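You operate a simulated robot arm through the tools that you are given. There is no shell and no other tool. Be economical: measure what you need, move in short steps, check, and stop when the job is done.

You run a simulated robot arm. Do the job below in one go: nothing can be reset, and whatever is moved stays where it is left.

Task
Test the green roller at speed 3: guard shut, brake free, mains on, start, stop, mains off.
Fine: let it run three seconds or more; one push of each button; leave the slider at 3, the belt dial and the clamp alone.

Only the result counts: the job must be done as asked and must still hold three seconds after the hand-in. Knocking over, shifting, dropping, spilling or breaking anything else fails it.

Robot
A 6-joint arm with a two-finger parallel gripper, fixed in place. Base frame: the origin is at the foot of the arm, x ahead of it, y to its left, z up. Units: mm, degrees, N and s.
With the tool pointing down near the work surface it reaches from about 360 to 820 mm from the base axis. Its first joint turns from -166.0 to 166.0 degrees. Payload 3.91 kg.
Tool frame: the origin (TCP) lies between the finger pads and is the grasp point; the fingertips stand 30 mm ahead of it; z points along the fingers, y is the line along which they close. The gripper opens to 110 mm. The fingers are 20 mm wide and 10 mm thick; the gripper's body (48 by 112 mm) begins 55 mm behind the TCP.
Orientation is told as [roll, pitch, yaw] about the base's x, y, z axes, in that order, counted from this pose: with the fingers straight down and closing along the base's y, the tool's x points along the base's -x, its y along +y and its z along -z.

Tools
- The arm moves only by the tool play_rows. Its argument "targets" is a list of rows, each an object of numbers (a shift or turn left out is 0, a gripper value left out holds the last): "rx", "ry", "rz": the turn, a rotation vector about the tool's x, y, z in degrees; "dx", "dy", "dz": the shift along the tool's x, y, z in m; "hand": the opening, from 0 (shut) to 1 (fully open). In form: [{"rx": .., "ry": .., "rz": .., "dx": .., "dy": .., "dz": .., "hand": ..}, ...]. A call has 1 to 8 rows; each row is the pose to reach, as a shift and turn from the pose commanded when the call began, along the tool's axes at that moment. A row lasts 0.2 s, in which the tool goes at most 50 mm and 8.6 degrees; a call with a longer step from one row to the next is refused whole, and so is a gripper value outside its range. A pose out of reach is approached as far as the arm can. The call stops where the force on the tool passes 40 N (or 10 N more than at its start, if that is more) or the arm is blocked; 0.2 s more then pass. The fingers move at their own pace (about 45 mm/s each) and stop on an object; they squeeze with about 22 N. The grip force told is the motor's: it shows also when the fingers shut on nothing. Time passes only in rows, and 0.2 s behind the last, so rows that repeat a pose let the fingers close. It gives the time, the measured TCP pose, the force on the tool (base axes), the opening and the grip force at its end, in the units of the frame above (readings bear some noise), with the torque about the TCP (base axes, N m) and any sound that the robot's microphone picked up.
- Cameras (640 x 400 px; columns grow to the right, rows downward): "scene" is fixed at [401.9, -651.2, 1465.2]; the picture's right is [0.97, 0.24, 0.00], its down [0.20, -0.78, -0.59] and it looks along [-0.14, 0.58, -0.81] (base axes); focal length 214 px, centre (320, 200). "wrist" rides on the gripper at [77, 7, -114] in the tool frame; the picture's right is [-0.09, 1.00, 0.00], its down [-0.80, -0.07, -0.59] and it looks along [-0.59, -0.05, 0.80] (tool axes); focal length 270 px, centre (320, 200). There is no depth. A picture from a camera that has moved, and an enlarged one, comes with that camera's place and axes in the base frame and with its lens.
- snapshot(camera): a new picture of that camera. The clock stands still meanwhile.
- slide_trunk(by): slides the trunk up (or, below 0, down) by that many mm; the arm rides with it, the base frame stays. It gives what a move gives, with no picture.
- enlarge(camera, box): a new picture of the part [left, top, right, bottom] of that camera's present view, enlarged. The clock stands still meanwhile.
- finish_job(): hands the job in; it is judged then, once.

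Work in short steps. Places have to be worked out from the pictures, the camera data and where the tool is seen: move nearer, look again, correct. Check each grasp and each placing, and mend what went wrong. You have 120 turns and 76 pictures in all, those below and enlarged ones among them. Open the gripper and draw the arm clear of the work before you hand the job in, unless the task says otherwise; then end with one line.

The tools are called after "Request:" by a JSON object that holds its "fn" and its "kwargs". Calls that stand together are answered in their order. play_rows: Moves the arm, as the interface text tells. Its arguments: {"type":"object","properties":{"targets":{"type":"array","items":{"type":"object","properties":{"rx":{"type":"number"},"ry":{"type":"number"},"rz":{"type":"number"},"dx":{"type":"number"},"dy":{"type":"number"},"dz":{"type":"number"},"hand":{"type":"number"}}}}},"required":["targets"]} The other tools are called the same way: slide_trunk (by) slides the trunk up or down; snapshot (camera) takes a picture; enlarge (camera, box) takes an enlarged picture of a part of a camera's view; finish_job () hands the job in.

At the start:

```text
t: 0.0
ee_pos: [446.9, -241.9, 1289.9]
orientation: [0.0, -0.1, 0.0]
force: [0.0, 0.4, 1.0]
torque: [0.03, 0.0, 0.0]
gripper_width: 110.1
gripper_force: 0.1
trunk travel left (down, up): [-575.0, 35.0]
```

scene: 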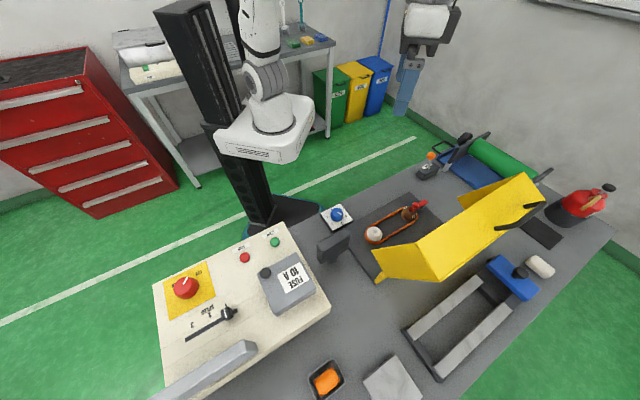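
wrist: 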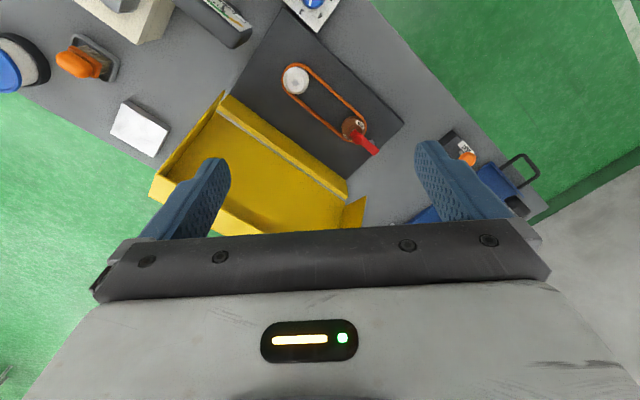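

I start by looking closer at the panel and the machine in the scene view.

Request:
{"fn": "enlarge", "kwargs": {"camera": "scene", "box": [140, 200, 350, 400]}}

Request:
{"fn": "enlarge", "kwargs": {"camera": "scene", "box": [310, 120, 630, 320]}}

```text
2.00 times, centred on (245, 300) of scene
camera zoom: at [401.9, -651.2, 1465.2], right [0.97, 0.24, 0.0], down [0.2, -0.78, -0.59], along [-0.14, 0.58, -0.81], focal length 429 px, centre (470, 0)
```

zoom: 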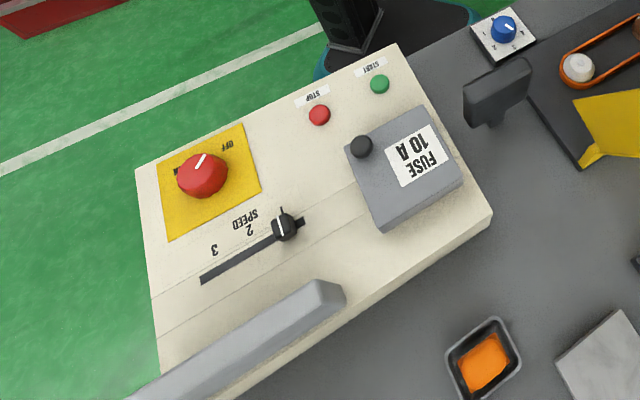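

```text
2.00 times, centred on (470, 220) of scene
camera zoom: at [401.9, -651.2, 1465.2], right [0.97, 0.24, 0.0], down [0.2, -0.78, -0.59], along [-0.14, 0.58, -0.81], focal length 429 px, centre (20, 160)
```

zoom: 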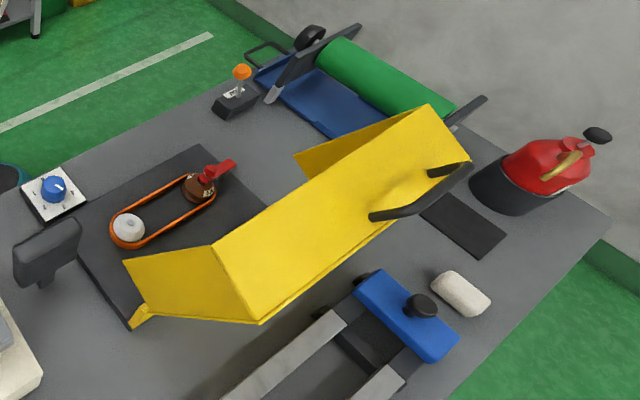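

I'll enlarge the wrist view on the machine details (belt, red lever, orange lever).

Request:
{"fn": "enlarge", "kwargs": {"camera": "wrist", "box": [230, 0, 550, 230]}}

Request:
{"fn": "enlarge", "kwargs": {"camera": "scene", "box": [310, 120, 470, 260]}}

```text
1.74 times, centred on (390, 115) of wrist
camera zoom: at [369.1, -235.2, 1404.6], right [0.09, 1.0, 0.0], down [0.8, -0.07, 0.59], along [0.59, -0.05, -0.8], focal length 470 px, centre (198, 348)
```

zoom: 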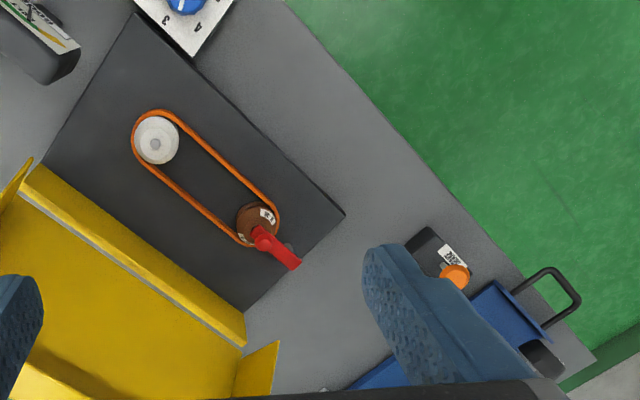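

```text
2.86 times, centred on (390, 190) of scene
camera zoom: at [401.9, -651.2, 1465.2], right [0.97, 0.24, 0.0], down [0.2, -0.78, -0.59], along [-0.14, 0.58, -0.81], focal length 613 px, centre (120, 229)
```

zoom: 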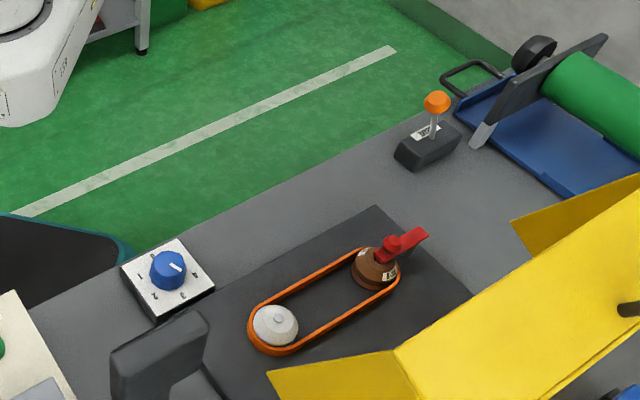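

Labels still unreadable. I move the tool above the area between the red and orange levers and lower it a bit, to read them with the wrist camera.

Request:
{"fn": "play_rows", "kwargs": {"targets": [{"dx": -0.026, "dy": 0.028, "dz": 0.018}, {"dx": -0.052, "dy": 0.056, "dz": 0.036}, {"dx": -0.078, "dy": 0.084, "dz": 0.054}, {"dx": -0.104, "dy": 0.112, "dz": 0.072}, {"dx": -0.13, "dy": 0.14, "dz": 0.09}, {"dx": -0.156, "dy": 0.168, "dz": 0.108}, {"dx": -0.182, "dy": 0.196, "dz": 0.126}, {"dx": -0.203, "dy": 0.222, "dz": 0.144}]}}

Request:
{"fn": "snapshot", "kwargs": {"camera": "wrist"}}

```text
t: 1.8
ee_pos: [650.0, -18.2, 1143.5]
orientation: [0.0, 0.0, -0.1]
force: [-0.1, 0.1, -0.2]
torque: [-0.04, 0.0, 0.0]
gripper_width: 109.8
gripper_force: 0.0
trunk travel left (down, up): [-575.0, 35.0]
```

```text
69 pictures are left
camera wrist: at [573.0, -12.8, 1259.2], right [0.09, 1.0, 0.0], down [0.8, -0.07, 0.59], along [0.59, -0.05, -0.8], focal length 270 px, centre (320, 200)
```

wrist: 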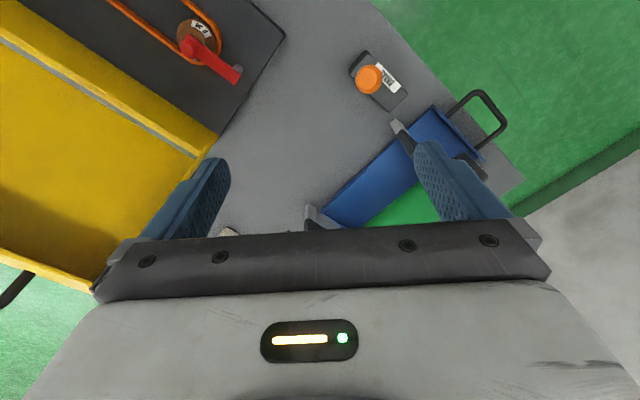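

Request:
{"fn": "enlarge", "kwargs": {"camera": "wrist", "box": [330, 30, 430, 120]}}

Request:
{"fn": "enlarge", "kwargs": {"camera": "wrist", "box": [150, 0, 270, 100]}}

```text
4.44 times, centred on (380, 75) of wrist
camera zoom: at [573.0, -12.8, 1259.2], right [0.09, 1.0, 0.0], down [0.8, -0.07, 0.59], along [0.59, -0.05, -0.8], focal length 1201 px, centre (53, 756)
```

zoom: 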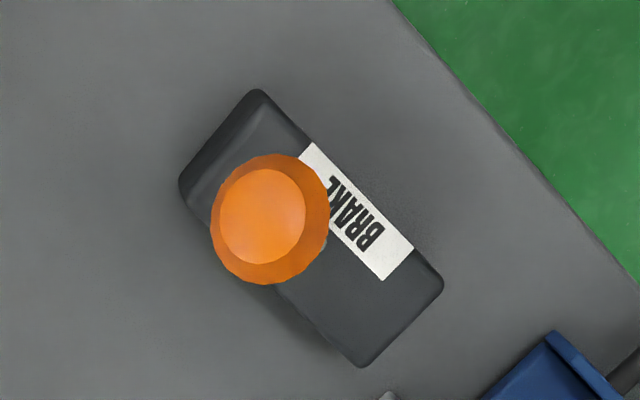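

```text
4.00 times, centred on (210, 50) of wrist
camera zoom: at [573.0, -12.8, 1259.2], right [0.09, 1.0, 0.0], down [0.8, -0.07, 0.59], along [0.59, -0.05, -0.8], focal length 1081 px, centre (760, 800)
```

zoom: 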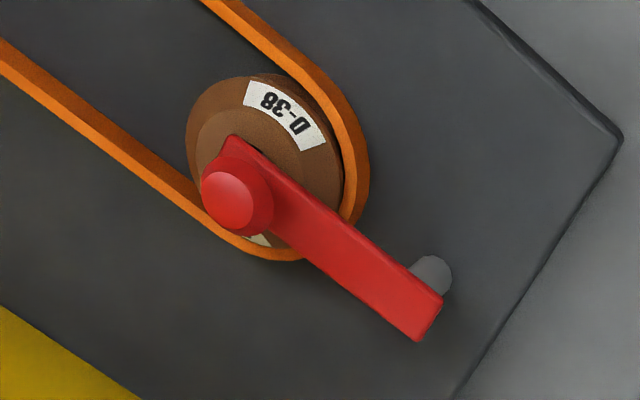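

The orange lever is the BRAKE and the red one is the pulley clamp (leave it). I look for brake position marks and the posted display from the scene camera.

Request:
{"fn": "enlarge", "kwargs": {"camera": "scene", "box": [405, 120, 485, 190]}}

Request:
{"fn": "enlarge", "kwargs": {"camera": "scene", "box": [440, 120, 600, 230]}}

```text
5.71 times, centred on (445, 155) of scene
camera zoom: at [401.9, -651.2, 1465.2], right [0.97, 0.24, 0.0], down [0.2, -0.78, -0.59], along [-0.14, 0.58, -0.81], focal length 1226 px, centre (-394, 457)
```

zoom: 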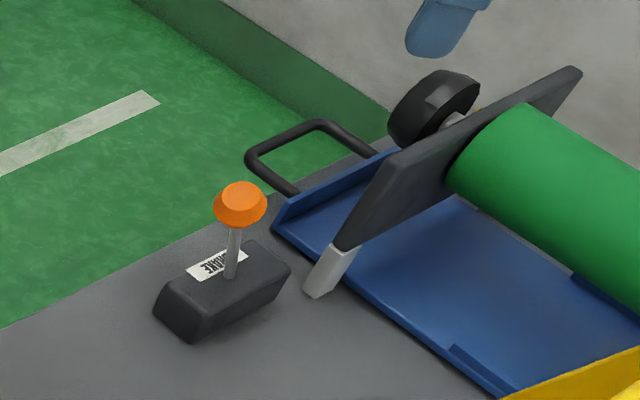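

```text
3.64 times, centred on (520, 175) of scene
camera zoom: at [401.9, -651.2, 1465.2], right [0.97, 0.24, 0.0], down [0.2, -0.78, -0.59], along [-0.14, 0.58, -0.81], focal length 780 px, centre (-407, 291)
```

zoom: 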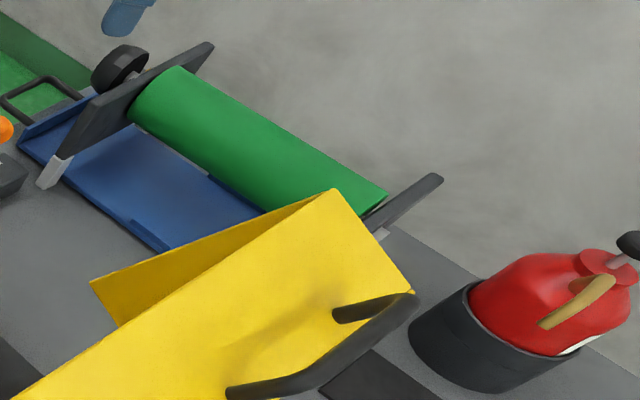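

The brake leans toward its -x,-y end. Now I move over the post/dial/panel side to read them, with a bit more height to stay above the open guard.

Request:
{"fn": "play_rows", "kwargs": {"targets": [{"dx": 0.03, "dy": -0.034, "dz": -0.005}, {"dx": 0.06, "dy": -0.068, "dz": -0.01}, {"dx": 0.09, "dy": -0.102, "dz": -0.015}, {"dx": 0.12, "dy": -0.136, "dz": -0.02}, {"dx": 0.15, "dy": -0.17, "dz": -0.02}, {"dx": 0.18, "dy": -0.204, "dz": -0.02}, {"dx": 0.21, "dy": -0.238, "dz": -0.02}, {"dx": 0.24, "dy": -0.272, "dz": -0.02}]}}

Request:
{"fn": "snapshot", "kwargs": {"camera": "wrist"}}

```text
t: 3.6
ee_pos: [409.4, -291.4, 1169.3]
orientation: [0.0, 0.1, -0.1]
force: [0.3, 0.7, -0.1]
torque: [0.03, 0.01, 0.01]
gripper_width: 110.1
gripper_force: 0.0
trunk travel left (down, up): [-575.0, 35.0]
```

```text
64 pictures are left
camera wrist: at [332.5, -285.2, 1282.1], right [0.09, 1.0, 0.0], down [0.8, -0.07, 0.59], along [0.59, -0.05, -0.8], focal length 270 px, centre (320, 200)
```

wrist: 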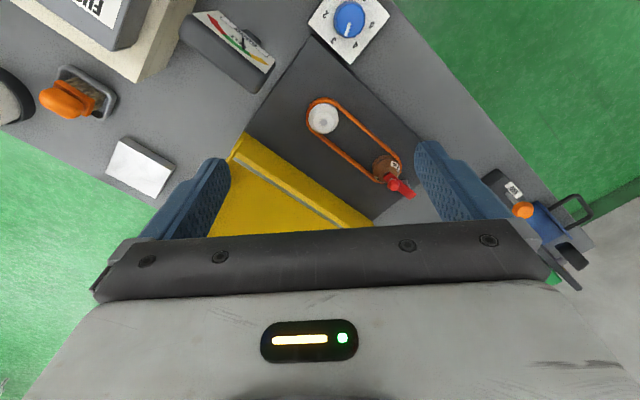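

The post is a gauge. I move on toward the panel.

Request:
{"fn": "play_rows", "kwargs": {"targets": [{"dx": 0.035, "dy": -0.025}, {"dx": 0.07, "dy": -0.05}, {"dx": 0.105, "dy": -0.075}, {"dx": 0.14, "dy": -0.1}, {"dx": 0.175, "dy": -0.125}, {"dx": 0.21, "dy": -0.15}, {"dx": 0.24, "dy": -0.17}]}}

Request:
{"fn": "snapshot", "kwargs": {"camera": "wrist"}}

```text
t: 5.2
ee_pos: [169.8, -462.6, 1165.9]
orientation: [0.0, 0.0, 0.1]
force: [-0.2, 0.2, -0.1]
torque: [0.01, 0.01, 0.03]
gripper_width: 110.1
gripper_force: 0.0
trunk travel left (down, up): [-575.0, 35.0]
```

```text
63 pictures are left
camera wrist: at [92.2, -456.5, 1280.2], right [0.09, 1.0, 0.0], down [0.8, -0.07, 0.59], along [0.59, -0.05, -0.8], focal length 270 px, centre (320, 200)
```

wrist: 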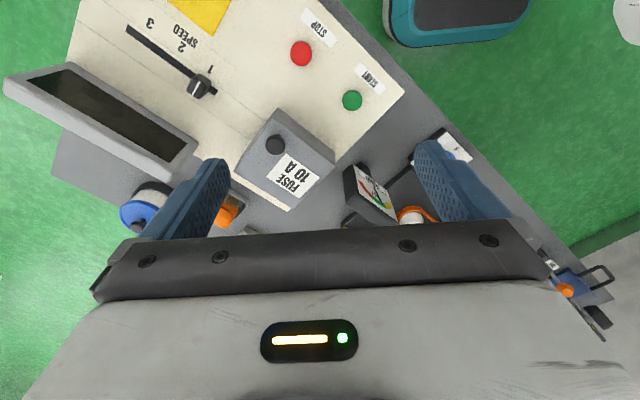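

Request:
{"fn": "enlarge", "kwargs": {"camera": "wrist", "box": [100, 0, 420, 200]}}

Request:
{"fn": "enlarge", "kwargs": {"camera": "wrist", "box": [330, 150, 410, 230]}}

```text
2.00 times, centred on (260, 100) of wrist
camera zoom: at [92.2, -456.5, 1280.2], right [0.09, 1.0, 0.0], down [0.8, -0.07, 0.59], along [0.59, -0.05, -0.8], focal length 541 px, centre (440, 400)
```

zoom: 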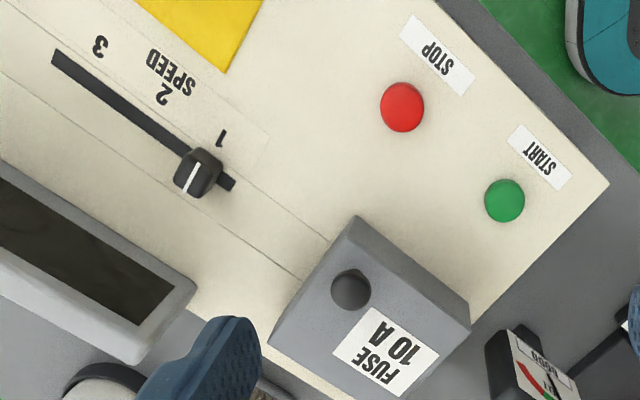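

```text
5.00 times, centred on (370, 190) of wrist
camera zoom: at [92.2, -456.5, 1280.2], right [0.09, 1.0, 0.0], down [0.8, -0.07, 0.59], along [0.59, -0.05, -0.8], focal length 1351 px, centre (70, 250)
```

zoom: 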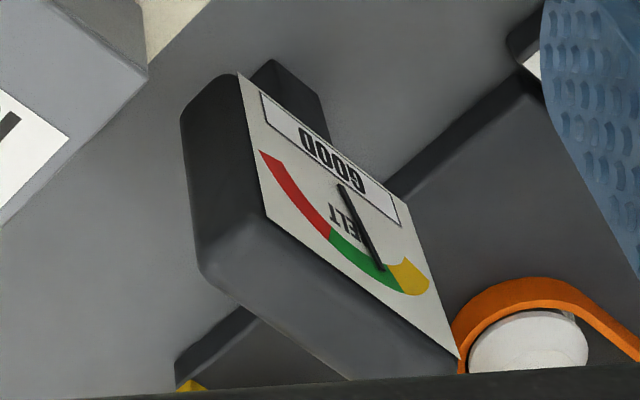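

Belt gauge shows GOOD; slider stands at 1. Now I look at the mains knob.

Request:
{"fn": "play_rows", "kwargs": {"targets": [{"dx": 0.03, "dy": -0.025, "dz": 0.015}, {"dx": 0.06, "dy": -0.05, "dz": 0.03}, {"dx": 0.09, "dy": -0.075, "dz": 0.045}, {"dx": 0.12, "dy": -0.1, "dz": 0.06}]}}

Request:
{"fn": "snapshot", "kwargs": {"camera": "wrist"}}

```text
t: 6.2
ee_pos: [50.4, -562.8, 1106.4]
orientation: [0.0, 0.0, 0.1]
force: [0.0, 0.6, 0.6]
torque: [0.02, -0.01, 0.01]
gripper_width: 110.2
gripper_force: 0.0
trunk travel left (down, up): [-575.0, 35.0]
```

```text
60 pictures are left
camera wrist: at [-26.1, -557.0, 1220.7], right [0.09, 1.0, 0.0], down [0.8, -0.07, 0.59], along [0.59, -0.05, -0.8], focal length 270 px, centre (320, 200)
```

wrist: 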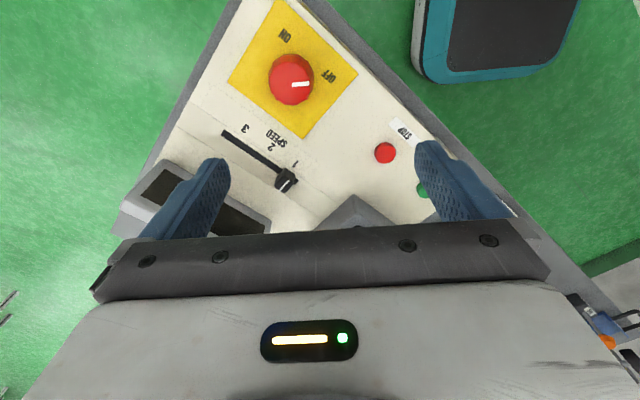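

Request:
{"fn": "enlarge", "kwargs": {"camera": "wrist", "box": [220, 0, 370, 140]}}

Request:
{"fn": "enlarge", "kwargs": {"camera": "wrist", "box": [200, 110, 320, 220]}}

```text
2.86 times, centred on (295, 70) of wrist
camera zoom: at [-26.1, -557.0, 1220.7], right [0.09, 1.0, 0.0], down [0.8, -0.07, 0.59], along [0.59, -0.05, -0.8], focal length 772 px, centre (391, 571)
```

zoom: 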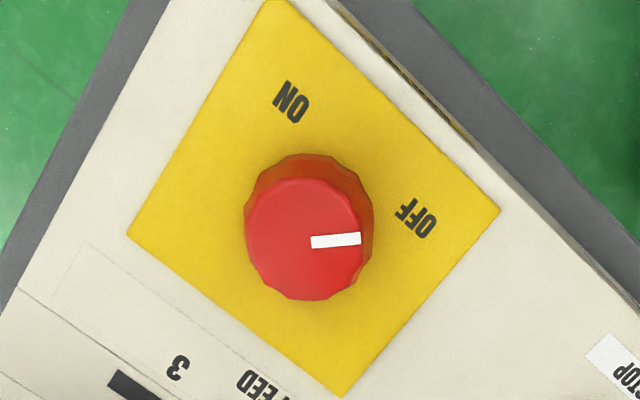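

```text
3.64 times, centred on (260, 165) of wrist
camera zoom: at [-26.1, -557.0, 1220.7], right [0.09, 1.0, 0.0], down [0.8, -0.07, 0.59], along [0.59, -0.05, -0.8], focal length 983 px, centre (538, 327)
```

zoom: 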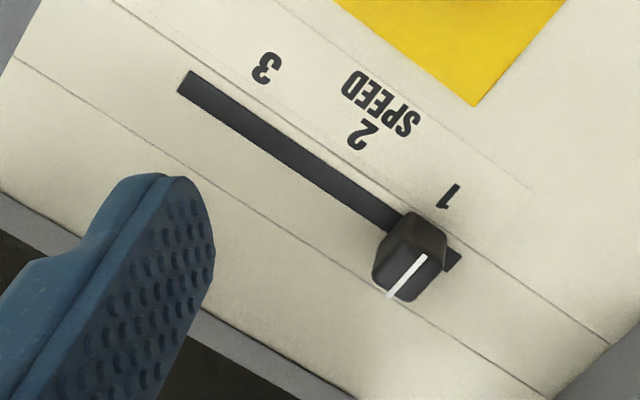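

Mains points to OFF; ON is a 90° turn counter-clockwise from above. Now the guard: I check its shape closer from the scene camera.

Request:
{"fn": "enlarge", "kwargs": {"camera": "scene", "box": [360, 160, 560, 290]}}

```text
3.08 times, centred on (460, 225) of scene
camera zoom: at [401.9, -651.2, 1465.2], right [0.97, 0.24, 0.0], down [0.2, -0.78, -0.59], along [-0.14, 0.58, -0.81], focal length 660 px, centre (-111, 123)
```

zoom: 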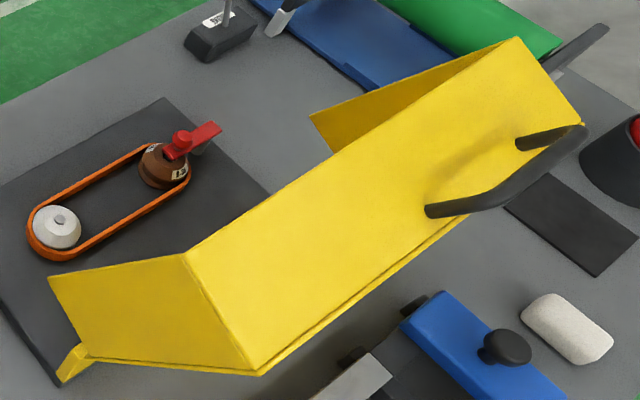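

The guard is a hood, hinged at the base plate's far edge, opened about 110°, with its handle around (720,-335,1110). I travel high toward the handle's left end to look at it, turning the yaw to about 48° so that the fingers close across the bar.

Request:
{"fn": "play_rows", "kwargs": {"targets": [{"dx": -0.044, "dy": 0.012, "dz": -0.0118}, {"dx": -0.088, "dy": 0.024, "dz": -0.0236}, {"dx": -0.132, "dy": 0.036, "dz": -0.0354}, {"dx": -0.176, "dy": 0.048, "dz": -0.0472}, {"dx": -0.22, "dy": 0.06, "dz": -0.059}, {"dx": -0.264, "dy": 0.072, "dz": -0.0708}, {"dx": -0.308, "dy": 0.084, "dz": -0.0826}, {"dx": -0.352, "dy": 0.096, "dz": -0.0944}]}}

Request:
{"fn": "play_rows", "kwargs": {"targets": [{"dx": -0.033, "dy": 0.009, "rz": -6}, {"dx": -0.066, "dy": 0.018, "rz": -12}, {"dx": -0.099, "dy": 0.027, "rz": -18}, {"dx": -0.132, "dy": 0.036, "rz": -24}, {"dx": -0.165, "dy": 0.045, "rz": -30}, {"dx": -0.198, "dy": 0.054, "rz": -36}, {"dx": -0.231, "dy": 0.064, "rz": -42}, {"dx": -0.264, "dy": 0.075, "rz": -48}]}}

Request:
{"fn": "snapshot", "kwargs": {"camera": "wrist"}}

Request:
{"fn": "snapshot", "kwargs": {"camera": "scene"}}

```text
t: 8.0
ee_pos: [405.7, -465.4, 1201.9]
orientation: [0.0, 0.1, 0.0]
force: [0.2, -0.4, 0.0]
torque: [0.01, 0.03, 0.01]
gripper_width: 110.0
gripper_force: 0.1
trunk travel left (down, up): [-575.0, 35.0]
```

```text
t: 9.8
ee_pos: [667.0, -389.2, 1199.7]
orientation: [0.1, 0.0, 48.1]
force: [0.5, 1.1, -0.1]
torque: [0.01, 0.01, -0.02]
gripper_width: 110.3
gripper_force: 0.1
trunk travel left (down, up): [-575.0, 35.0]
```

```text
56 pictures are left
camera wrist: at [608.8, -442.6, 1314.2], right [-0.68, 0.73, 0.0], down [0.59, 0.55, 0.59], along [0.43, 0.41, -0.8], focal length 270 px, centre (320, 200)
```

wrist: 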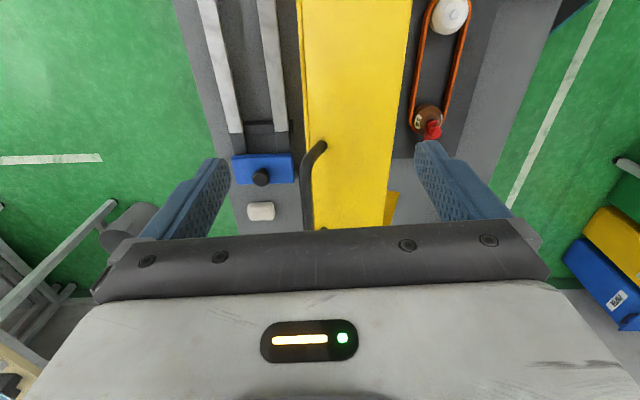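

```text
55 pictures are left
```

scene: 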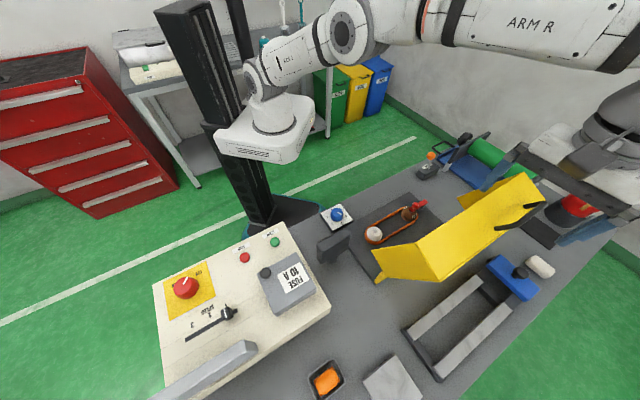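

The bar runs along the view at about n=+14 mm from the tool and ~45 mm further along. I center over it, narrow the fingers, and descend partway.

Request:
{"fn": "play_rows", "kwargs": {"targets": [{"dx": -0.022, "dy": -0.007, "hand": 0.5}, {"dx": -0.044, "dy": -0.014, "hand": 0.5}, {"dx": -0.044, "dy": -0.014, "dz": 0.015}, {"dx": -0.044, "dy": -0.014, "dz": 0.03}, {"dx": -0.044, "dy": -0.014, "dz": 0.045}]}}

Request:
{"fn": "snapshot", "kwargs": {"camera": "wrist"}}

Request:
{"fn": "enlarge", "kwargs": {"camera": "scene", "box": [430, 140, 640, 280]}}

```text
t: 11.0
ee_pos: [706.3, -367.8, 1156.8]
orientation: [0.0, 0.0, 48.0]
force: [-0.4, 0.6, 0.1]
torque: [0.0, 0.0, 0.0]
gripper_width: 54.9
gripper_force: 0.0
out of reach, approached as far as the arm can: row 2, 3
trunk travel left (down, up): [-575.0, 35.0]
```

```text
54 pictures are left
camera wrist: at [647.7, -420.2, 1271.0], right [-0.68, 0.73, 0.0], down [0.59, 0.55, 0.59], along [0.44, 0.4, -0.8], focal length 270 px, centre (320, 200)
```

wrist: 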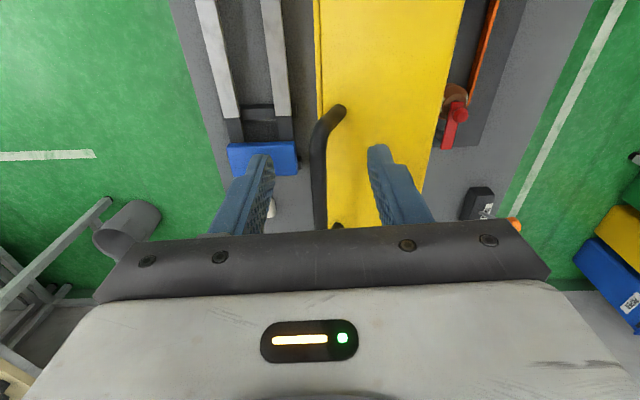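

```text
2.86 times, centred on (535, 210) of scene
camera zoom: at [401.9, -651.2, 1465.2], right [0.97, 0.24, 0.0], down [0.2, -0.78, -0.59], along [-0.14, 0.58, -0.81], focal length 613 px, centre (-294, 171)
```

zoom: 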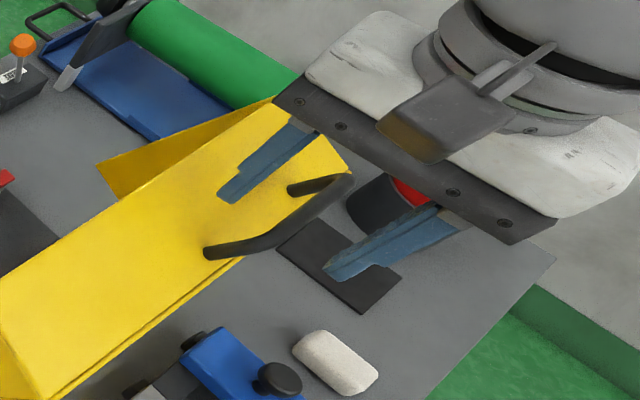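

The bar sits midway between the fingers. I go down 40 mm more and close.

Request:
{"fn": "play_rows", "kwargs": {"targets": [{"dz": 0.014}, {"dz": 0.028}, {"dz": 0.042}, {"dz": 0.042}]}}

Request:
{"fn": "enlarge", "kwargs": {"camera": "scene", "box": [430, 140, 640, 280]}}

Request:
{"fn": "snapshot", "kwargs": {"camera": "wrist"}}

```text
t: 11.7
ee_pos: [704.3, -367.4, 1138.0]
orientation: [-1.2, -0.2, 47.9]
force: [-4.7, 0.6, 18.9]
torque: [0.61, 0.6, 0.13]
gripper_width: 57.5
gripper_force: 2.2
trunk travel left (down, up): [-575.0, 35.0]
stopped in row 3: the force on the tool passed its limit at 50 N (the readings are from after the stop); the commanded pose is now the measured one
```

```text
2.86 times, centred on (535, 210) of scene
camera zoom: at [401.9, -651.2, 1465.2], right [0.97, 0.24, 0.0], down [0.2, -0.78, -0.59], along [-0.14, 0.58, -0.81], focal length 613 px, centre (-294, 171)
```

zoom: 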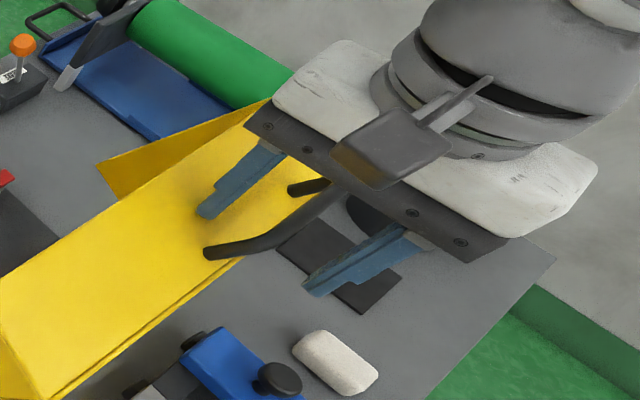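

```text
51 pictures are left
camera wrist: at [645.5, -419.3, 1250.6], right [-0.68, 0.73, -0.02], down [0.58, 0.55, 0.6], along [0.45, 0.4, -0.8], focal length 270 px, centre (320, 200)
```

wrist: 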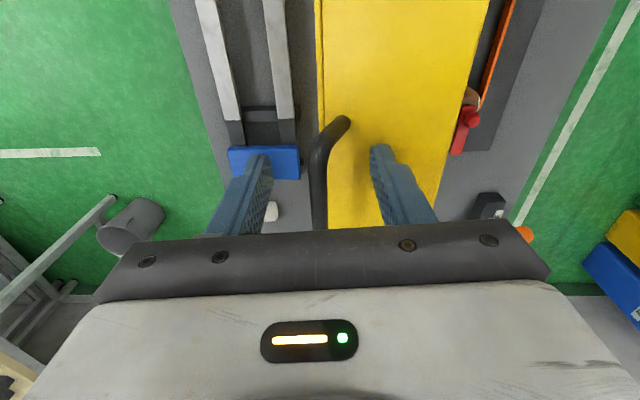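

The inner finger touched the guard face, so the handle is higher than thought. I raise 4 mm and close on the bar here.

Request:
{"fn": "play_rows", "kwargs": {"targets": [{"dz": -0.004}, {"dz": -0.004, "hand": 0.0}, {"dz": -0.004}, {"dz": -0.004}, {"dz": -0.004}]}}

Request:
{"fn": "snapshot", "kwargs": {"camera": "wrist"}}

Request:
{"fn": "enlarge", "kwargs": {"camera": "scene", "box": [430, 140, 640, 280]}}

```text
t: 12.9
ee_pos: [706.1, -367.4, 1135.2]
orientation: [-0.9, -0.2, 47.9]
force: [-4.1, 3.8, -3.3]
torque: [0.06, -0.03, -0.77]
gripper_width: 10.7
gripper_force: 44.8
trunk travel left (down, up): [-575.0, 35.0]
```

```text
50 pictures are left
camera wrist: at [647.7, -418.7, 1249.4], right [-0.68, 0.73, -0.01], down [0.58, 0.55, 0.6], along [0.45, 0.4, -0.8], focal length 270 px, centre (320, 200)
```

wrist: 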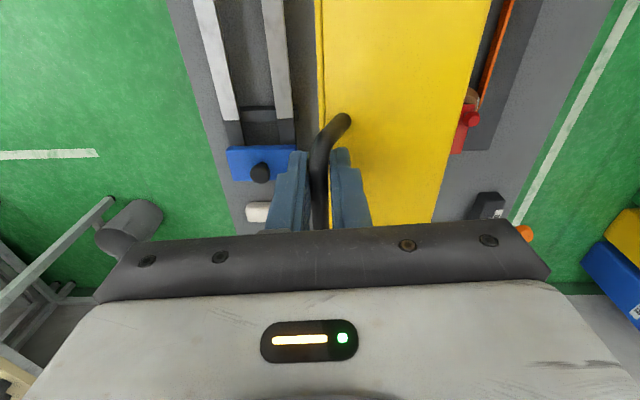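

```text
2.86 times, centred on (535, 210) of scene
camera zoom: at [401.9, -651.2, 1465.2], right [0.97, 0.24, 0.0], down [0.2, -0.78, -0.59], along [-0.14, 0.58, -0.81], focal length 613 px, centre (-294, 171)
```

zoom: 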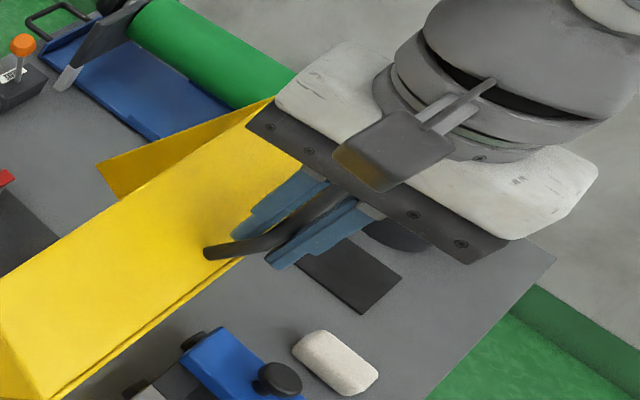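

The handle is gripped (10.7 mm bar). I judge the hinge axis at about n=683, z=900 (height of the hood), bar radius ~241 mm. I start the closing arc with a small test step and check the forces.

Request:
{"fn": "play_rows", "kwargs": {"targets": [{"dx": -0.0007, "dy": 0.01, "dz": -0.003}, {"dx": -0.0014, "dy": 0.0203, "dz": -0.0054}, {"dx": -0.002, "dy": 0.0305, "dz": -0.0073}, {"dx": -0.0028, "dy": 0.041, "dz": -0.009}]}}

```text
t: 13.9
ee_pos: [676.5, -336.4, 1145.1]
orientation: [-1.1, -0.3, 48.0]
force: [-2.5, -2.2, 10.8]
torque: [0.22, -0.3, -0.88]
gripper_width: 10.3
gripper_force: 44.4
trunk travel left (down, up): [-575.0, 35.0]
```

Forces are small (10 N upward), so the arc fits; I continue past vertical.

Request:
{"fn": "play_rows", "kwargs": {"targets": [{"dx": -0.0014, "dy": 0.0209, "dz": -0.003}, {"dx": -0.0029, "dy": 0.0419, "dz": -0.004}, {"dx": -0.0043, "dy": 0.0629, "dz": -0.002}, {"dx": -0.0058, "dy": 0.0836, "dz": 0.002}]}}

Request:
{"fn": "snapshot", "kwargs": {"camera": "scene"}}

```text
t: 14.9
ee_pos: [615.9, -275.9, 1140.5]
orientation: [-1.0, -0.3, 48.0]
force: [-10.3, -4.1, 13.9]
torque: [0.14, 0.13, -0.85]
gripper_width: 10.7
gripper_force: 45.5
trunk travel left (down, up): [-575.0, 35.0]
```

```text
48 pictures are left
```

scene: 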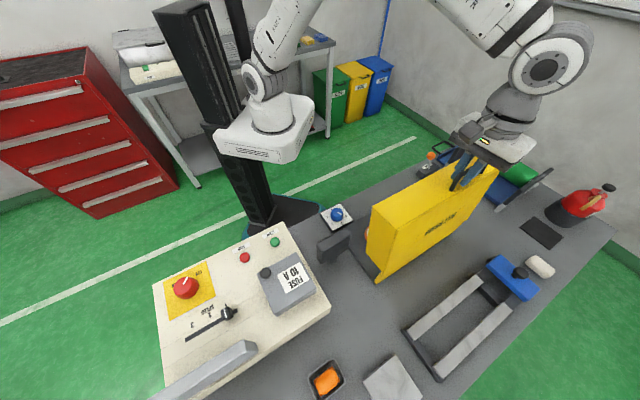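

The guard is now upright and following. I continue the arc while tilting the tool along with the guard so the fingers don't press on its face.

Request:
{"fn": "play_rows", "kwargs": {"targets": [{"dx": -0.0014, "dy": 0.0203, "dz": 0.005, "rx": 5}, {"dx": -0.0028, "dy": 0.04, "dz": 0.0122, "rx": 10}, {"dx": -0.0041, "dy": 0.0591, "dz": 0.021, "rx": 15}, {"dx": -0.0053, "dy": 0.0772, "dz": 0.0315, "rx": 20}]}}

```text
t: 15.9
ee_pos: [560.9, -220.4, 1111.1]
orientation: [-21.1, -0.3, 48.1]
force: [-17.8, 1.6, 20.1]
torque: [-0.4, 0.57, -1.23]
gripper_width: 10.4
gripper_force: 44.9
trunk travel left (down, up): [-575.0, 35.0]
```

Forces point radially outward (~24 N), so my radius is slightly small; I nudge outward 3 mm and 3 mm along the bar, and check how the force responds.

Request:
{"fn": "play_rows", "kwargs": {"targets": [{"dx": 0.003, "dy": 0.0006, "dz": -0.003}, {"dx": 0.003, "dy": 0.0006, "dz": -0.003}]}}

```text
t: 16.5
ee_pos: [562.0, -221.2, 1111.5]
orientation: [-21.1, -0.3, 48.0]
force: [-4.8, 4.1, 6.6]
torque: [0.86, -0.75, -0.52]
gripper_width: 10.2
gripper_force: 44.8
trunk travel left (down, up): [-575.0, 35.0]
```

Refit gives center (679,893), R≈255. I continue the arc another 20°.

Request:
{"fn": "play_rows", "kwargs": {"targets": [{"dx": -0.001, "dy": 0.0217, "dz": 0.0046, "rx": 5}, {"dx": -0.002, "dy": 0.0431, "dz": 0.0111, "rx": 10}, {"dx": -0.003, "dy": 0.0637, "dz": 0.0195, "rx": 15}, {"dx": -0.004, "dy": 0.0836, "dz": 0.0296, "rx": 20}]}}

```text
t: 17.5
ee_pos: [514.8, -173.3, 1053.4]
orientation: [-40.9, -0.2, 47.9]
force: [0.6, 8.3, 0.8]
torque: [0.0, 0.24, -1.45]
gripper_width: 10.1
gripper_force: 44.8
trunk travel left (down, up): [-575.0, 35.0]
```

Forces near zero; continue, tilting less so the gripper body stays clear of the bench.

Request:
{"fn": "play_rows", "kwargs": {"targets": [{"dx": -0.001, "dy": 0.0218, "dz": 0.0047, "rx": 3}, {"dx": -0.002, "dy": 0.0431, "dz": 0.0113, "rx": 6}, {"dx": -0.003, "dy": 0.0638, "dz": 0.0195, "rx": 9}, {"dx": -0.004, "dy": 0.0836, "dz": 0.0298, "rx": 11}]}}

Request:
{"fn": "snapshot", "kwargs": {"camera": "scene"}}

```text
t: 18.5
ee_pos: [484.7, -144.5, 975.3]
orientation: [-51.9, -0.4, 47.8]
force: [0.2, -27.2, -8.6]
torque: [0.07, 0.05, -1.38]
gripper_width: 10.3
gripper_force: 45.3
trunk travel left (down, up): [-575.0, 35.0]
```

```text
47 pictures are left
```

scene: 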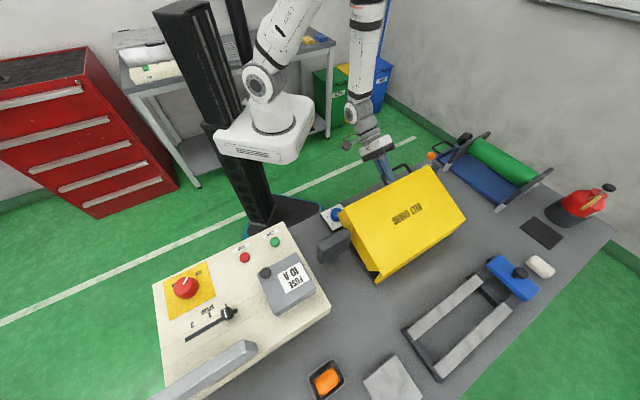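

The guard is nearly down; the force says I'm ~3 mm too far out and along the bar. I correct and go on another 10°.

Request:
{"fn": "play_rows", "kwargs": {"targets": [{"dx": 0.003, "dy": -0.0018, "dz": 0.0024}, {"dx": 0.003, "dy": 0.0085, "dz": 0.0065, "rx": 1}, {"dx": 0.003, "dy": 0.019, "dz": 0.0104, "rx": 2}, {"dx": 0.003, "dy": 0.029, "dz": 0.0155, "rx": 3}, {"dx": 0.003, "dy": 0.039, "dz": 0.0202, "rx": 4}]}}

```text
t: 19.7
ee_pos: [478.7, -138.2, 931.9]
orientation: [-56.1, -0.2, 48.1]
force: [9.7, 5.1, -3.3]
torque: [0.63, -0.5, -0.18]
gripper_width: 10.3
gripper_force: 45.4
trunk travel left (down, up): [-575.0, 35.0]
```

Good. I lower the rest of the way in fine rows; contact with the base will show as force.

Request:
{"fn": "play_rows", "kwargs": {"targets": [{"dy": 0.0099, "dz": 0.0051}, {"dy": 0.0198, "dz": 0.0102}, {"dy": 0.0292, "dz": 0.016}, {"dy": 0.0387, "dz": 0.022}, {"dy": 0.046, "dz": 0.0275}, {"dy": 0.053, "dz": 0.0326}]}}

Request:
{"fn": "enlarge", "kwargs": {"camera": "scene", "box": [300, 120, 500, 290]}}

```text
t: 21.0
ee_pos: [477.5, -138.0, 884.9]
orientation: [-57.0, -0.6, 47.8]
force: [-5.0, 7.9, 19.3]
torque: [0.27, -0.26, -0.9]
gripper_width: 9.7
gripper_force: 45.4
trunk travel left (down, up): [-575.0, 35.0]
stopped in row 6: the force on the tool passed its limit at 50 N (the readings are from after the stop); the commanded pose is now the measured one
```

```text
2.35 times, centred on (400, 205) of scene
camera zoom: at [401.9, -651.2, 1465.2], right [0.97, 0.24, 0.0], down [0.2, -0.78, -0.59], along [-0.14, 0.58, -0.81], focal length 505 px, centre (132, 188)
```

zoom: 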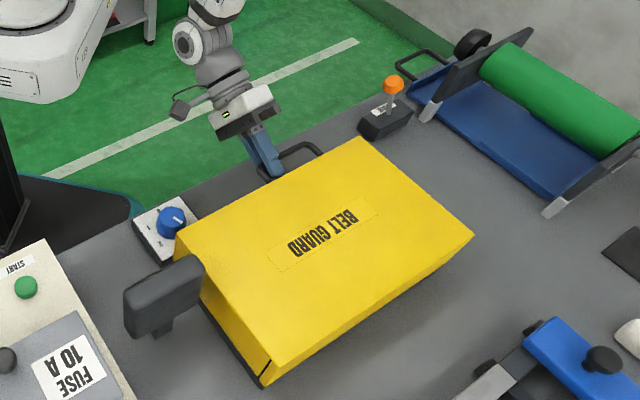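

The guard looks shut (50 N contact at the bottom). I open the fingers just a little and back off along the tool axis.

Request:
{"fn": "play_rows", "kwargs": {"targets": [{"hand": 0.22}, {"hand": 0.22}, {"hand": 0.22}]}}

Request:
{"fn": "play_rows", "kwargs": {"targets": [{"dz": -0.02}, {"dz": -0.04}, {"dz": -0.07}, {"dz": -0.1}]}}

Request:
{"fn": "snapshot", "kwargs": {"camera": "wrist"}}

Request:
{"fn": "enlarge", "kwargs": {"camera": "scene", "box": [300, 140, 480, 290]}}

```text
t: 21.8
ee_pos: [478.5, -138.2, 881.6]
orientation: [-56.8, -0.5, 47.9]
force: [-0.9, 0.2, 0.1]
torque: [-0.02, -0.02, -0.03]
gripper_width: 24.0
gripper_force: 0.0
trunk travel left (down, up): [-575.0, 35.0]
```

```text
t: 22.8
ee_pos: [454.2, -74.5, 919.8]
orientation: [-56.9, -0.3, 47.8]
force: [-0.8, -0.2, 0.1]
torque: [-0.01, -0.02, 0.03]
gripper_width: 24.4
gripper_force: 0.1
out of reach, approached as far as the arm can: row 3, 4
trunk travel left (down, up): [-575.0, 35.0]
```

```text
45 pictures are left
camera wrist: at [328.4, -66.9, 975.7], right [-0.34, 0.44, -0.83], down [0.2, 0.9, 0.39], along [0.92, -0.03, -0.39], focal length 270 px, centre (320, 200)
```

wrist: 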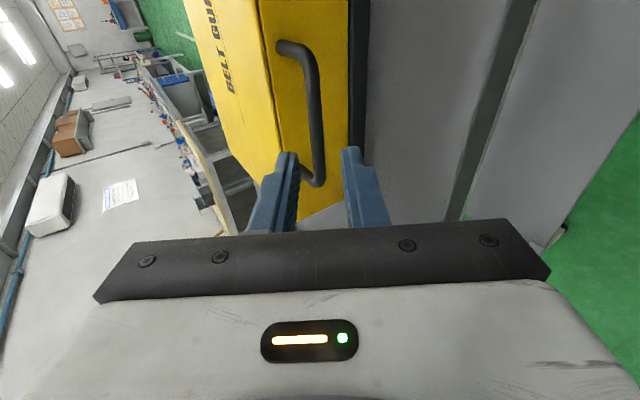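

```text
2.67 times, centred on (390, 215) of scene
camera zoom: at [401.9, -651.2, 1465.2], right [0.97, 0.24, 0.0], down [0.2, -0.78, -0.59], along [-0.14, 0.58, -0.81], focal length 572 px, centre (133, 160)
```

zoom: 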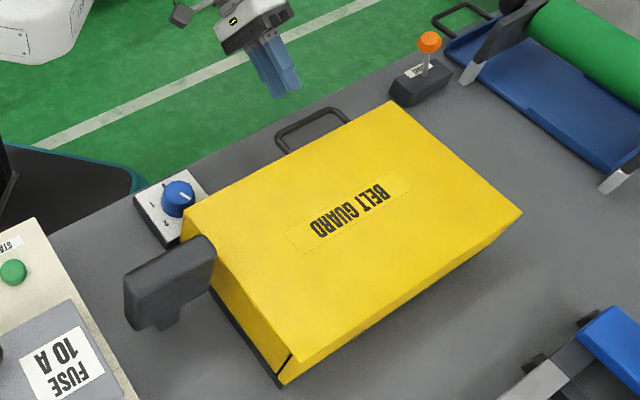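

The guard is shut, flush with its base. Now I rise, untilt the tool and head toward the brake lever.

Request:
{"fn": "play_rows", "kwargs": {"targets": [{"dx": -0.005, "dy": -0.03, "dz": -0.018, "rx": -7}, {"dx": -0.02, "dy": -0.06, "dz": -0.035, "rx": -14}, {"dx": -0.045, "dy": -0.085, "dz": -0.05, "rx": -21}, {"dx": -0.075, "dy": -0.11, "dz": -0.06, "rx": -28}, {"dx": -0.105, "dy": -0.13, "dz": -0.07, "rx": -35}, {"dx": -0.135, "dy": -0.14, "dz": -0.08, "rx": -42}, {"dx": -0.165, "dy": -0.15, "dz": -0.085, "rx": -49}, {"dx": -0.191, "dy": -0.157, "dz": -0.088, "rx": -57}]}}

Request:
{"fn": "snapshot", "kwargs": {"camera": "wrist"}}

```text
t: 24.6
ee_pos: [591.8, 55.8, 1099.8]
orientation: [0.4, -0.6, 48.0]
force: [0.6, -0.3, -0.5]
torque: [-0.03, 0.0, 0.01]
gripper_width: 24.2
gripper_force: 0.0
out of reach, approached as far as the arm can: row 1
trunk travel left (down, up): [-575.0, 35.0]
```

```text
43 pictures are left
camera wrist: at [535.3, 1.5, 1212.9], right [-0.68, 0.73, 0.01], down [0.59, 0.54, 0.6], along [0.44, 0.41, -0.8], focal length 270 px, centre (320, 200)
```

wrist: 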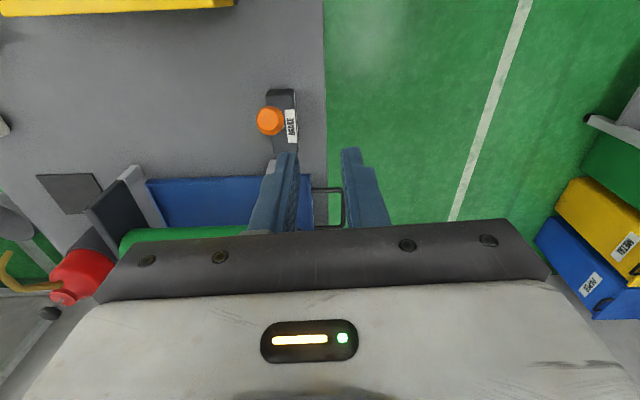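

Knob is near (656,38,915), leaning toward −h. Before throwing it I check the brake box and the roller's wheel closer for indications of which way is free.

Request:
{"fn": "enlarge", "kwargs": {"camera": "wrist", "box": [240, 70, 330, 170]}}

Request:
{"fn": "enlarge", "kwargs": {"camera": "scene", "box": [410, 125, 500, 185]}}

```text
4.00 times, centred on (285, 120) of wrist
camera zoom: at [535.3, 1.5, 1212.9], right [-0.68, 0.73, 0.01], down [0.59, 0.54, 0.6], along [0.44, 0.41, -0.8], focal length 1081 px, centre (460, 520)
```

zoom: 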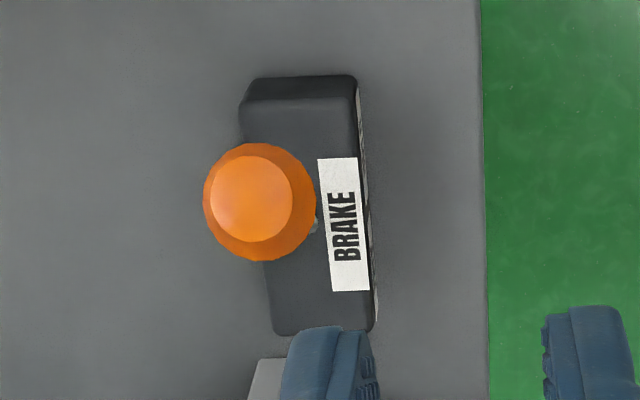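

```text
6.67 times, centred on (455, 155) of scene
camera zoom: at [401.9, -651.2, 1465.2], right [0.97, 0.24, 0.0], down [0.2, -0.78, -0.59], along [-0.14, 0.58, -0.81], focal length 1430 px, centre (-580, 500)
```

zoom: 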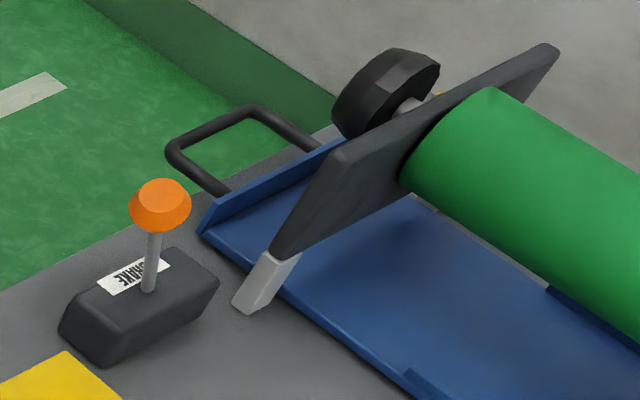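

No marks; the lever leans toward the belt end, so I'll throw it toward the roller. I close the fingers and come down just behind the knob (on its −h side), stopping above for a look.

Request:
{"fn": "play_rows", "kwargs": {"targets": [{"dx": 0.008, "dy": -0.03, "hand": 0, "rz": 2}, {"dx": 0.015, "dy": -0.0566, "rz": 3.5}, {"dx": 0.015, "dy": -0.0566, "dz": 0.04, "rz": 3.5}, {"dx": 0.015, "dy": -0.0566, "dz": 0.08, "rz": 3.5}, {"dx": 0.015, "dy": -0.0566, "dz": 0.12, "rz": 3.5}, {"dx": 0.015, "dy": -0.0566, "dz": 0.135, "rz": 3.5}]}}

Request:
{"fn": "snapshot", "kwargs": {"camera": "wrist"}}

Request:
{"fn": "enlarge", "kwargs": {"camera": "scene", "box": [390, 100, 500, 185]}}

```text
t: 26.0
ee_pos: [624.2, 9.4, 965.1]
orientation: [0.4, -0.5, 44.4]
force: [0.3, 0.7, -0.5]
torque: [0.0, -0.04, -0.02]
gripper_width: 0.1
gripper_force: 22.4
trunk travel left (down, up): [-575.0, 35.0]
```

```text
40 pictures are left
camera wrist: at [563.8, -41.4, 1079.2], right [-0.63, 0.77, 0.01], down [0.62, 0.5, 0.6], along [0.46, 0.38, -0.8], focal length 270 px, centre (320, 200)
```

wrist: 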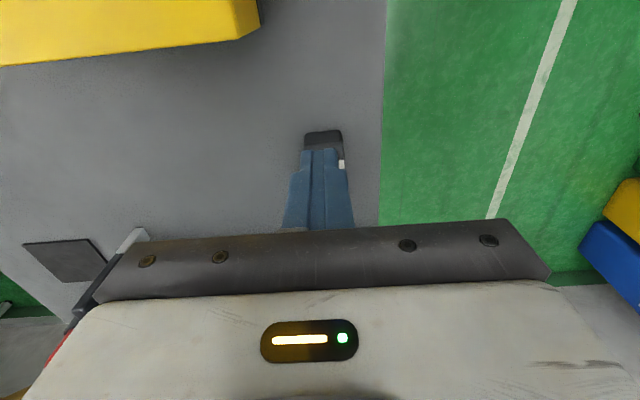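

```text
4.71 times, centred on (445, 142) of scene
camera zoom: at [401.9, -651.2, 1465.2], right [0.97, 0.24, 0.0], down [0.2, -0.78, -0.59], along [-0.14, 0.58, -0.81], focal length 1009 px, centre (-268, 471)
```

zoom: 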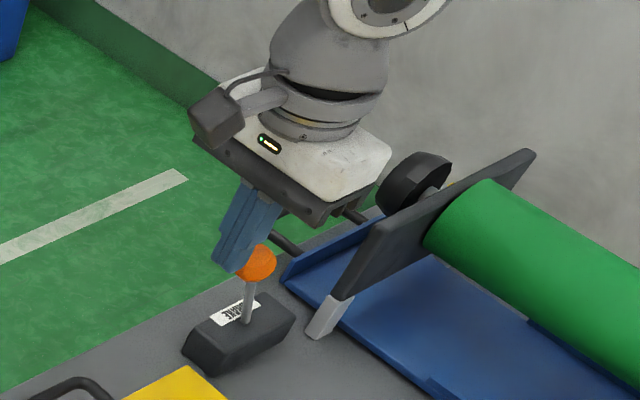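

Fingertips are about 42 mm behind the knob and aligned. I lower to knob height and push toward the roller.

Request:
{"fn": "play_rows", "kwargs": {"targets": [{"dz": 0.016}, {"dz": 0.033}, {"dx": -0.01, "dz": 0.033}, {"dx": -0.02, "dz": 0.033}, {"dx": -0.03, "dz": 0.033}, {"dx": -0.038, "dz": 0.033}, {"dx": -0.046, "dz": 0.033}]}}

Request:
{"fn": "enlarge", "kwargs": {"camera": "scene", "box": [390, 100, 500, 185]}}

```text
t: 27.6
ee_pos: [656.8, 41.6, 932.9]
orientation: [0.2, -0.5, 44.4]
force: [0.4, 0.2, -1.4]
torque: [0.0, 0.0, -0.05]
gripper_width: 0.3
gripper_force: 21.5
trunk travel left (down, up): [-575.0, 35.0]
```

```text
4.71 times, centred on (445, 142) of scene
camera zoom: at [401.9, -651.2, 1465.2], right [0.97, 0.24, 0.0], down [0.2, -0.78, -0.59], along [-0.14, 0.58, -0.81], focal length 1009 px, centre (-268, 471)
```

zoom: 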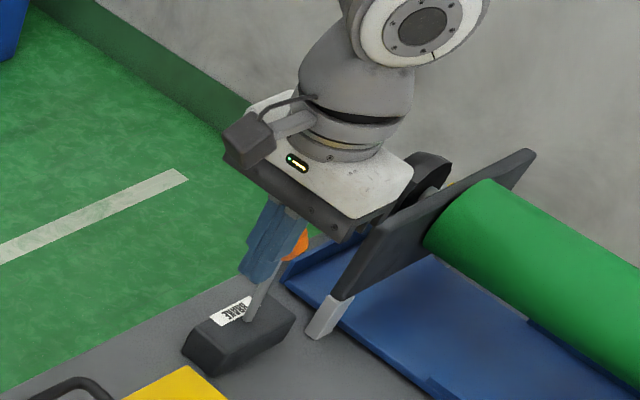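

The lever moves easily and is about upright. I push further in small steps.

Request:
{"fn": "play_rows", "kwargs": {"targets": [{"dx": -0.006}, {"dx": -0.012}, {"dx": -0.018}]}}

Request:
{"fn": "enlarge", "kwargs": {"camera": "scene", "box": [390, 100, 500, 185]}}

```text
t: 28.4
ee_pos: [669.5, 53.9, 933.6]
orientation: [0.3, -0.6, 44.4]
force: [-0.8, 0.0, -0.3]
torque: [0.0, -0.01, 0.0]
gripper_width: 0.2
gripper_force: 22.5
trunk travel left (down, up): [-575.0, 35.0]
```

```text
4.71 times, centred on (445, 142) of scene
camera zoom: at [401.9, -651.2, 1465.2], right [0.97, 0.24, 0.0], down [0.2, -0.78, -0.59], along [-0.14, 0.58, -0.81], focal length 1009 px, centre (-268, 471)
```

zoom: 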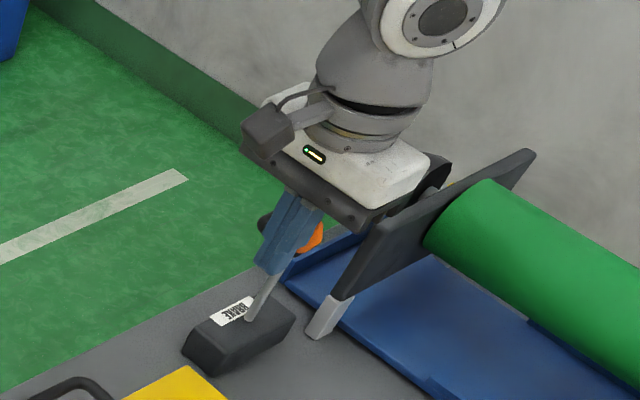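

The lean is nearly mirrored now. I push on until a stop is felt.

Request:
{"fn": "play_rows", "kwargs": {"targets": [{"dx": -0.004}, {"dx": -0.008}, {"dx": -0.012}]}}

Request:
{"fn": "enlarge", "kwargs": {"camera": "scene", "box": [390, 100, 500, 185]}}

```text
t: 29.2
ee_pos: [679.8, 62.1, 933.3]
orientation: [0.3, -0.5, 44.4]
force: [0.0, 0.4, 0.1]
torque: [0.0, -0.02, 0.01]
gripper_width: 0.2
gripper_force: 21.8
trunk travel left (down, up): [-575.0, 35.0]
```

```text
4.71 times, centred on (445, 142) of scene
camera zoom: at [401.9, -651.2, 1465.2], right [0.97, 0.24, 0.0], down [0.2, -0.78, -0.59], along [-0.14, 0.58, -0.81], focal length 1009 px, centre (-268, 471)
```

zoom: 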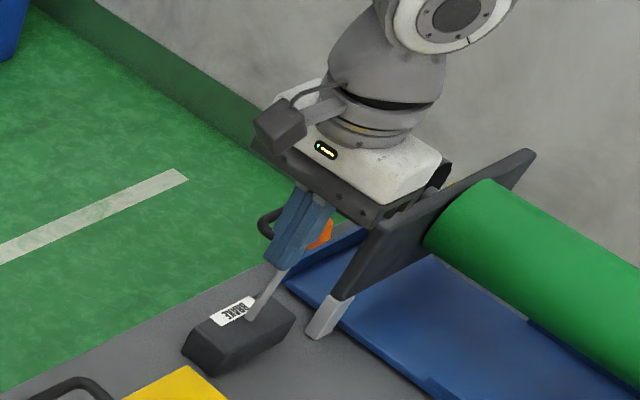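

The lever still follows without resistance. I back off to see where it rests by itself.

Request:
{"fn": "play_rows", "kwargs": {"targets": [{"dx": 0.02}, {"dx": 0.05}, {"dx": 0.05, "dz": -0.03}, {"dx": 0.05, "dz": -0.07}]}}

Request:
{"fn": "enlarge", "kwargs": {"camera": "scene", "box": [390, 100, 500, 185]}}

```text
t: 30.2
ee_pos: [642.3, 25.0, 1002.7]
orientation: [0.3, -0.5, 44.3]
force: [0.1, 1.1, -0.4]
torque: [0.01, -0.03, 0.03]
gripper_width: 0.0
gripper_force: 21.7
trunk travel left (down, up): [-575.0, 35.0]
```

```text
4.71 times, centred on (445, 142) of scene
camera zoom: at [401.9, -651.2, 1465.2], right [0.97, 0.24, 0.0], down [0.2, -0.78, -0.59], along [-0.14, 0.58, -0.81], focal length 1009 px, centre (-268, 471)
```

zoom: 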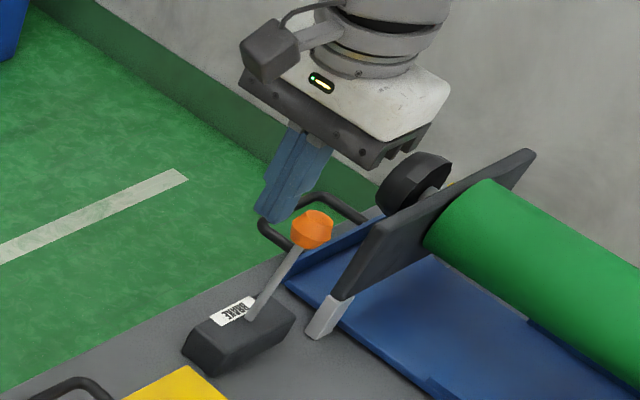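

The lever rests thrown toward the roller. To be sure it is at its end stop, I push once more gently and feel for resistance.

Request:
{"fn": "play_rows", "kwargs": {"targets": [{"dz": 0.035}, {"dz": 0.07}, {"dx": -0.03, "dz": 0.07}, {"dx": -0.053, "dz": 0.07}, {"dx": -0.06, "dz": 0.07}, {"dx": -0.066, "dz": 0.07}, {"dx": -0.071, "dz": 0.07}, {"dx": -0.075, "dz": 0.07}]}}

```text
t: 32.0
ee_pos: [695.0, 77.2, 933.3]
orientation: [0.4, -0.3, 44.2]
force: [-10.8, -10.7, 2.2]
torque: [-0.16, 0.18, 0.0]
gripper_width: 0.0
gripper_force: 22.3
trunk travel left (down, up): [-575.0, 35.0]
```

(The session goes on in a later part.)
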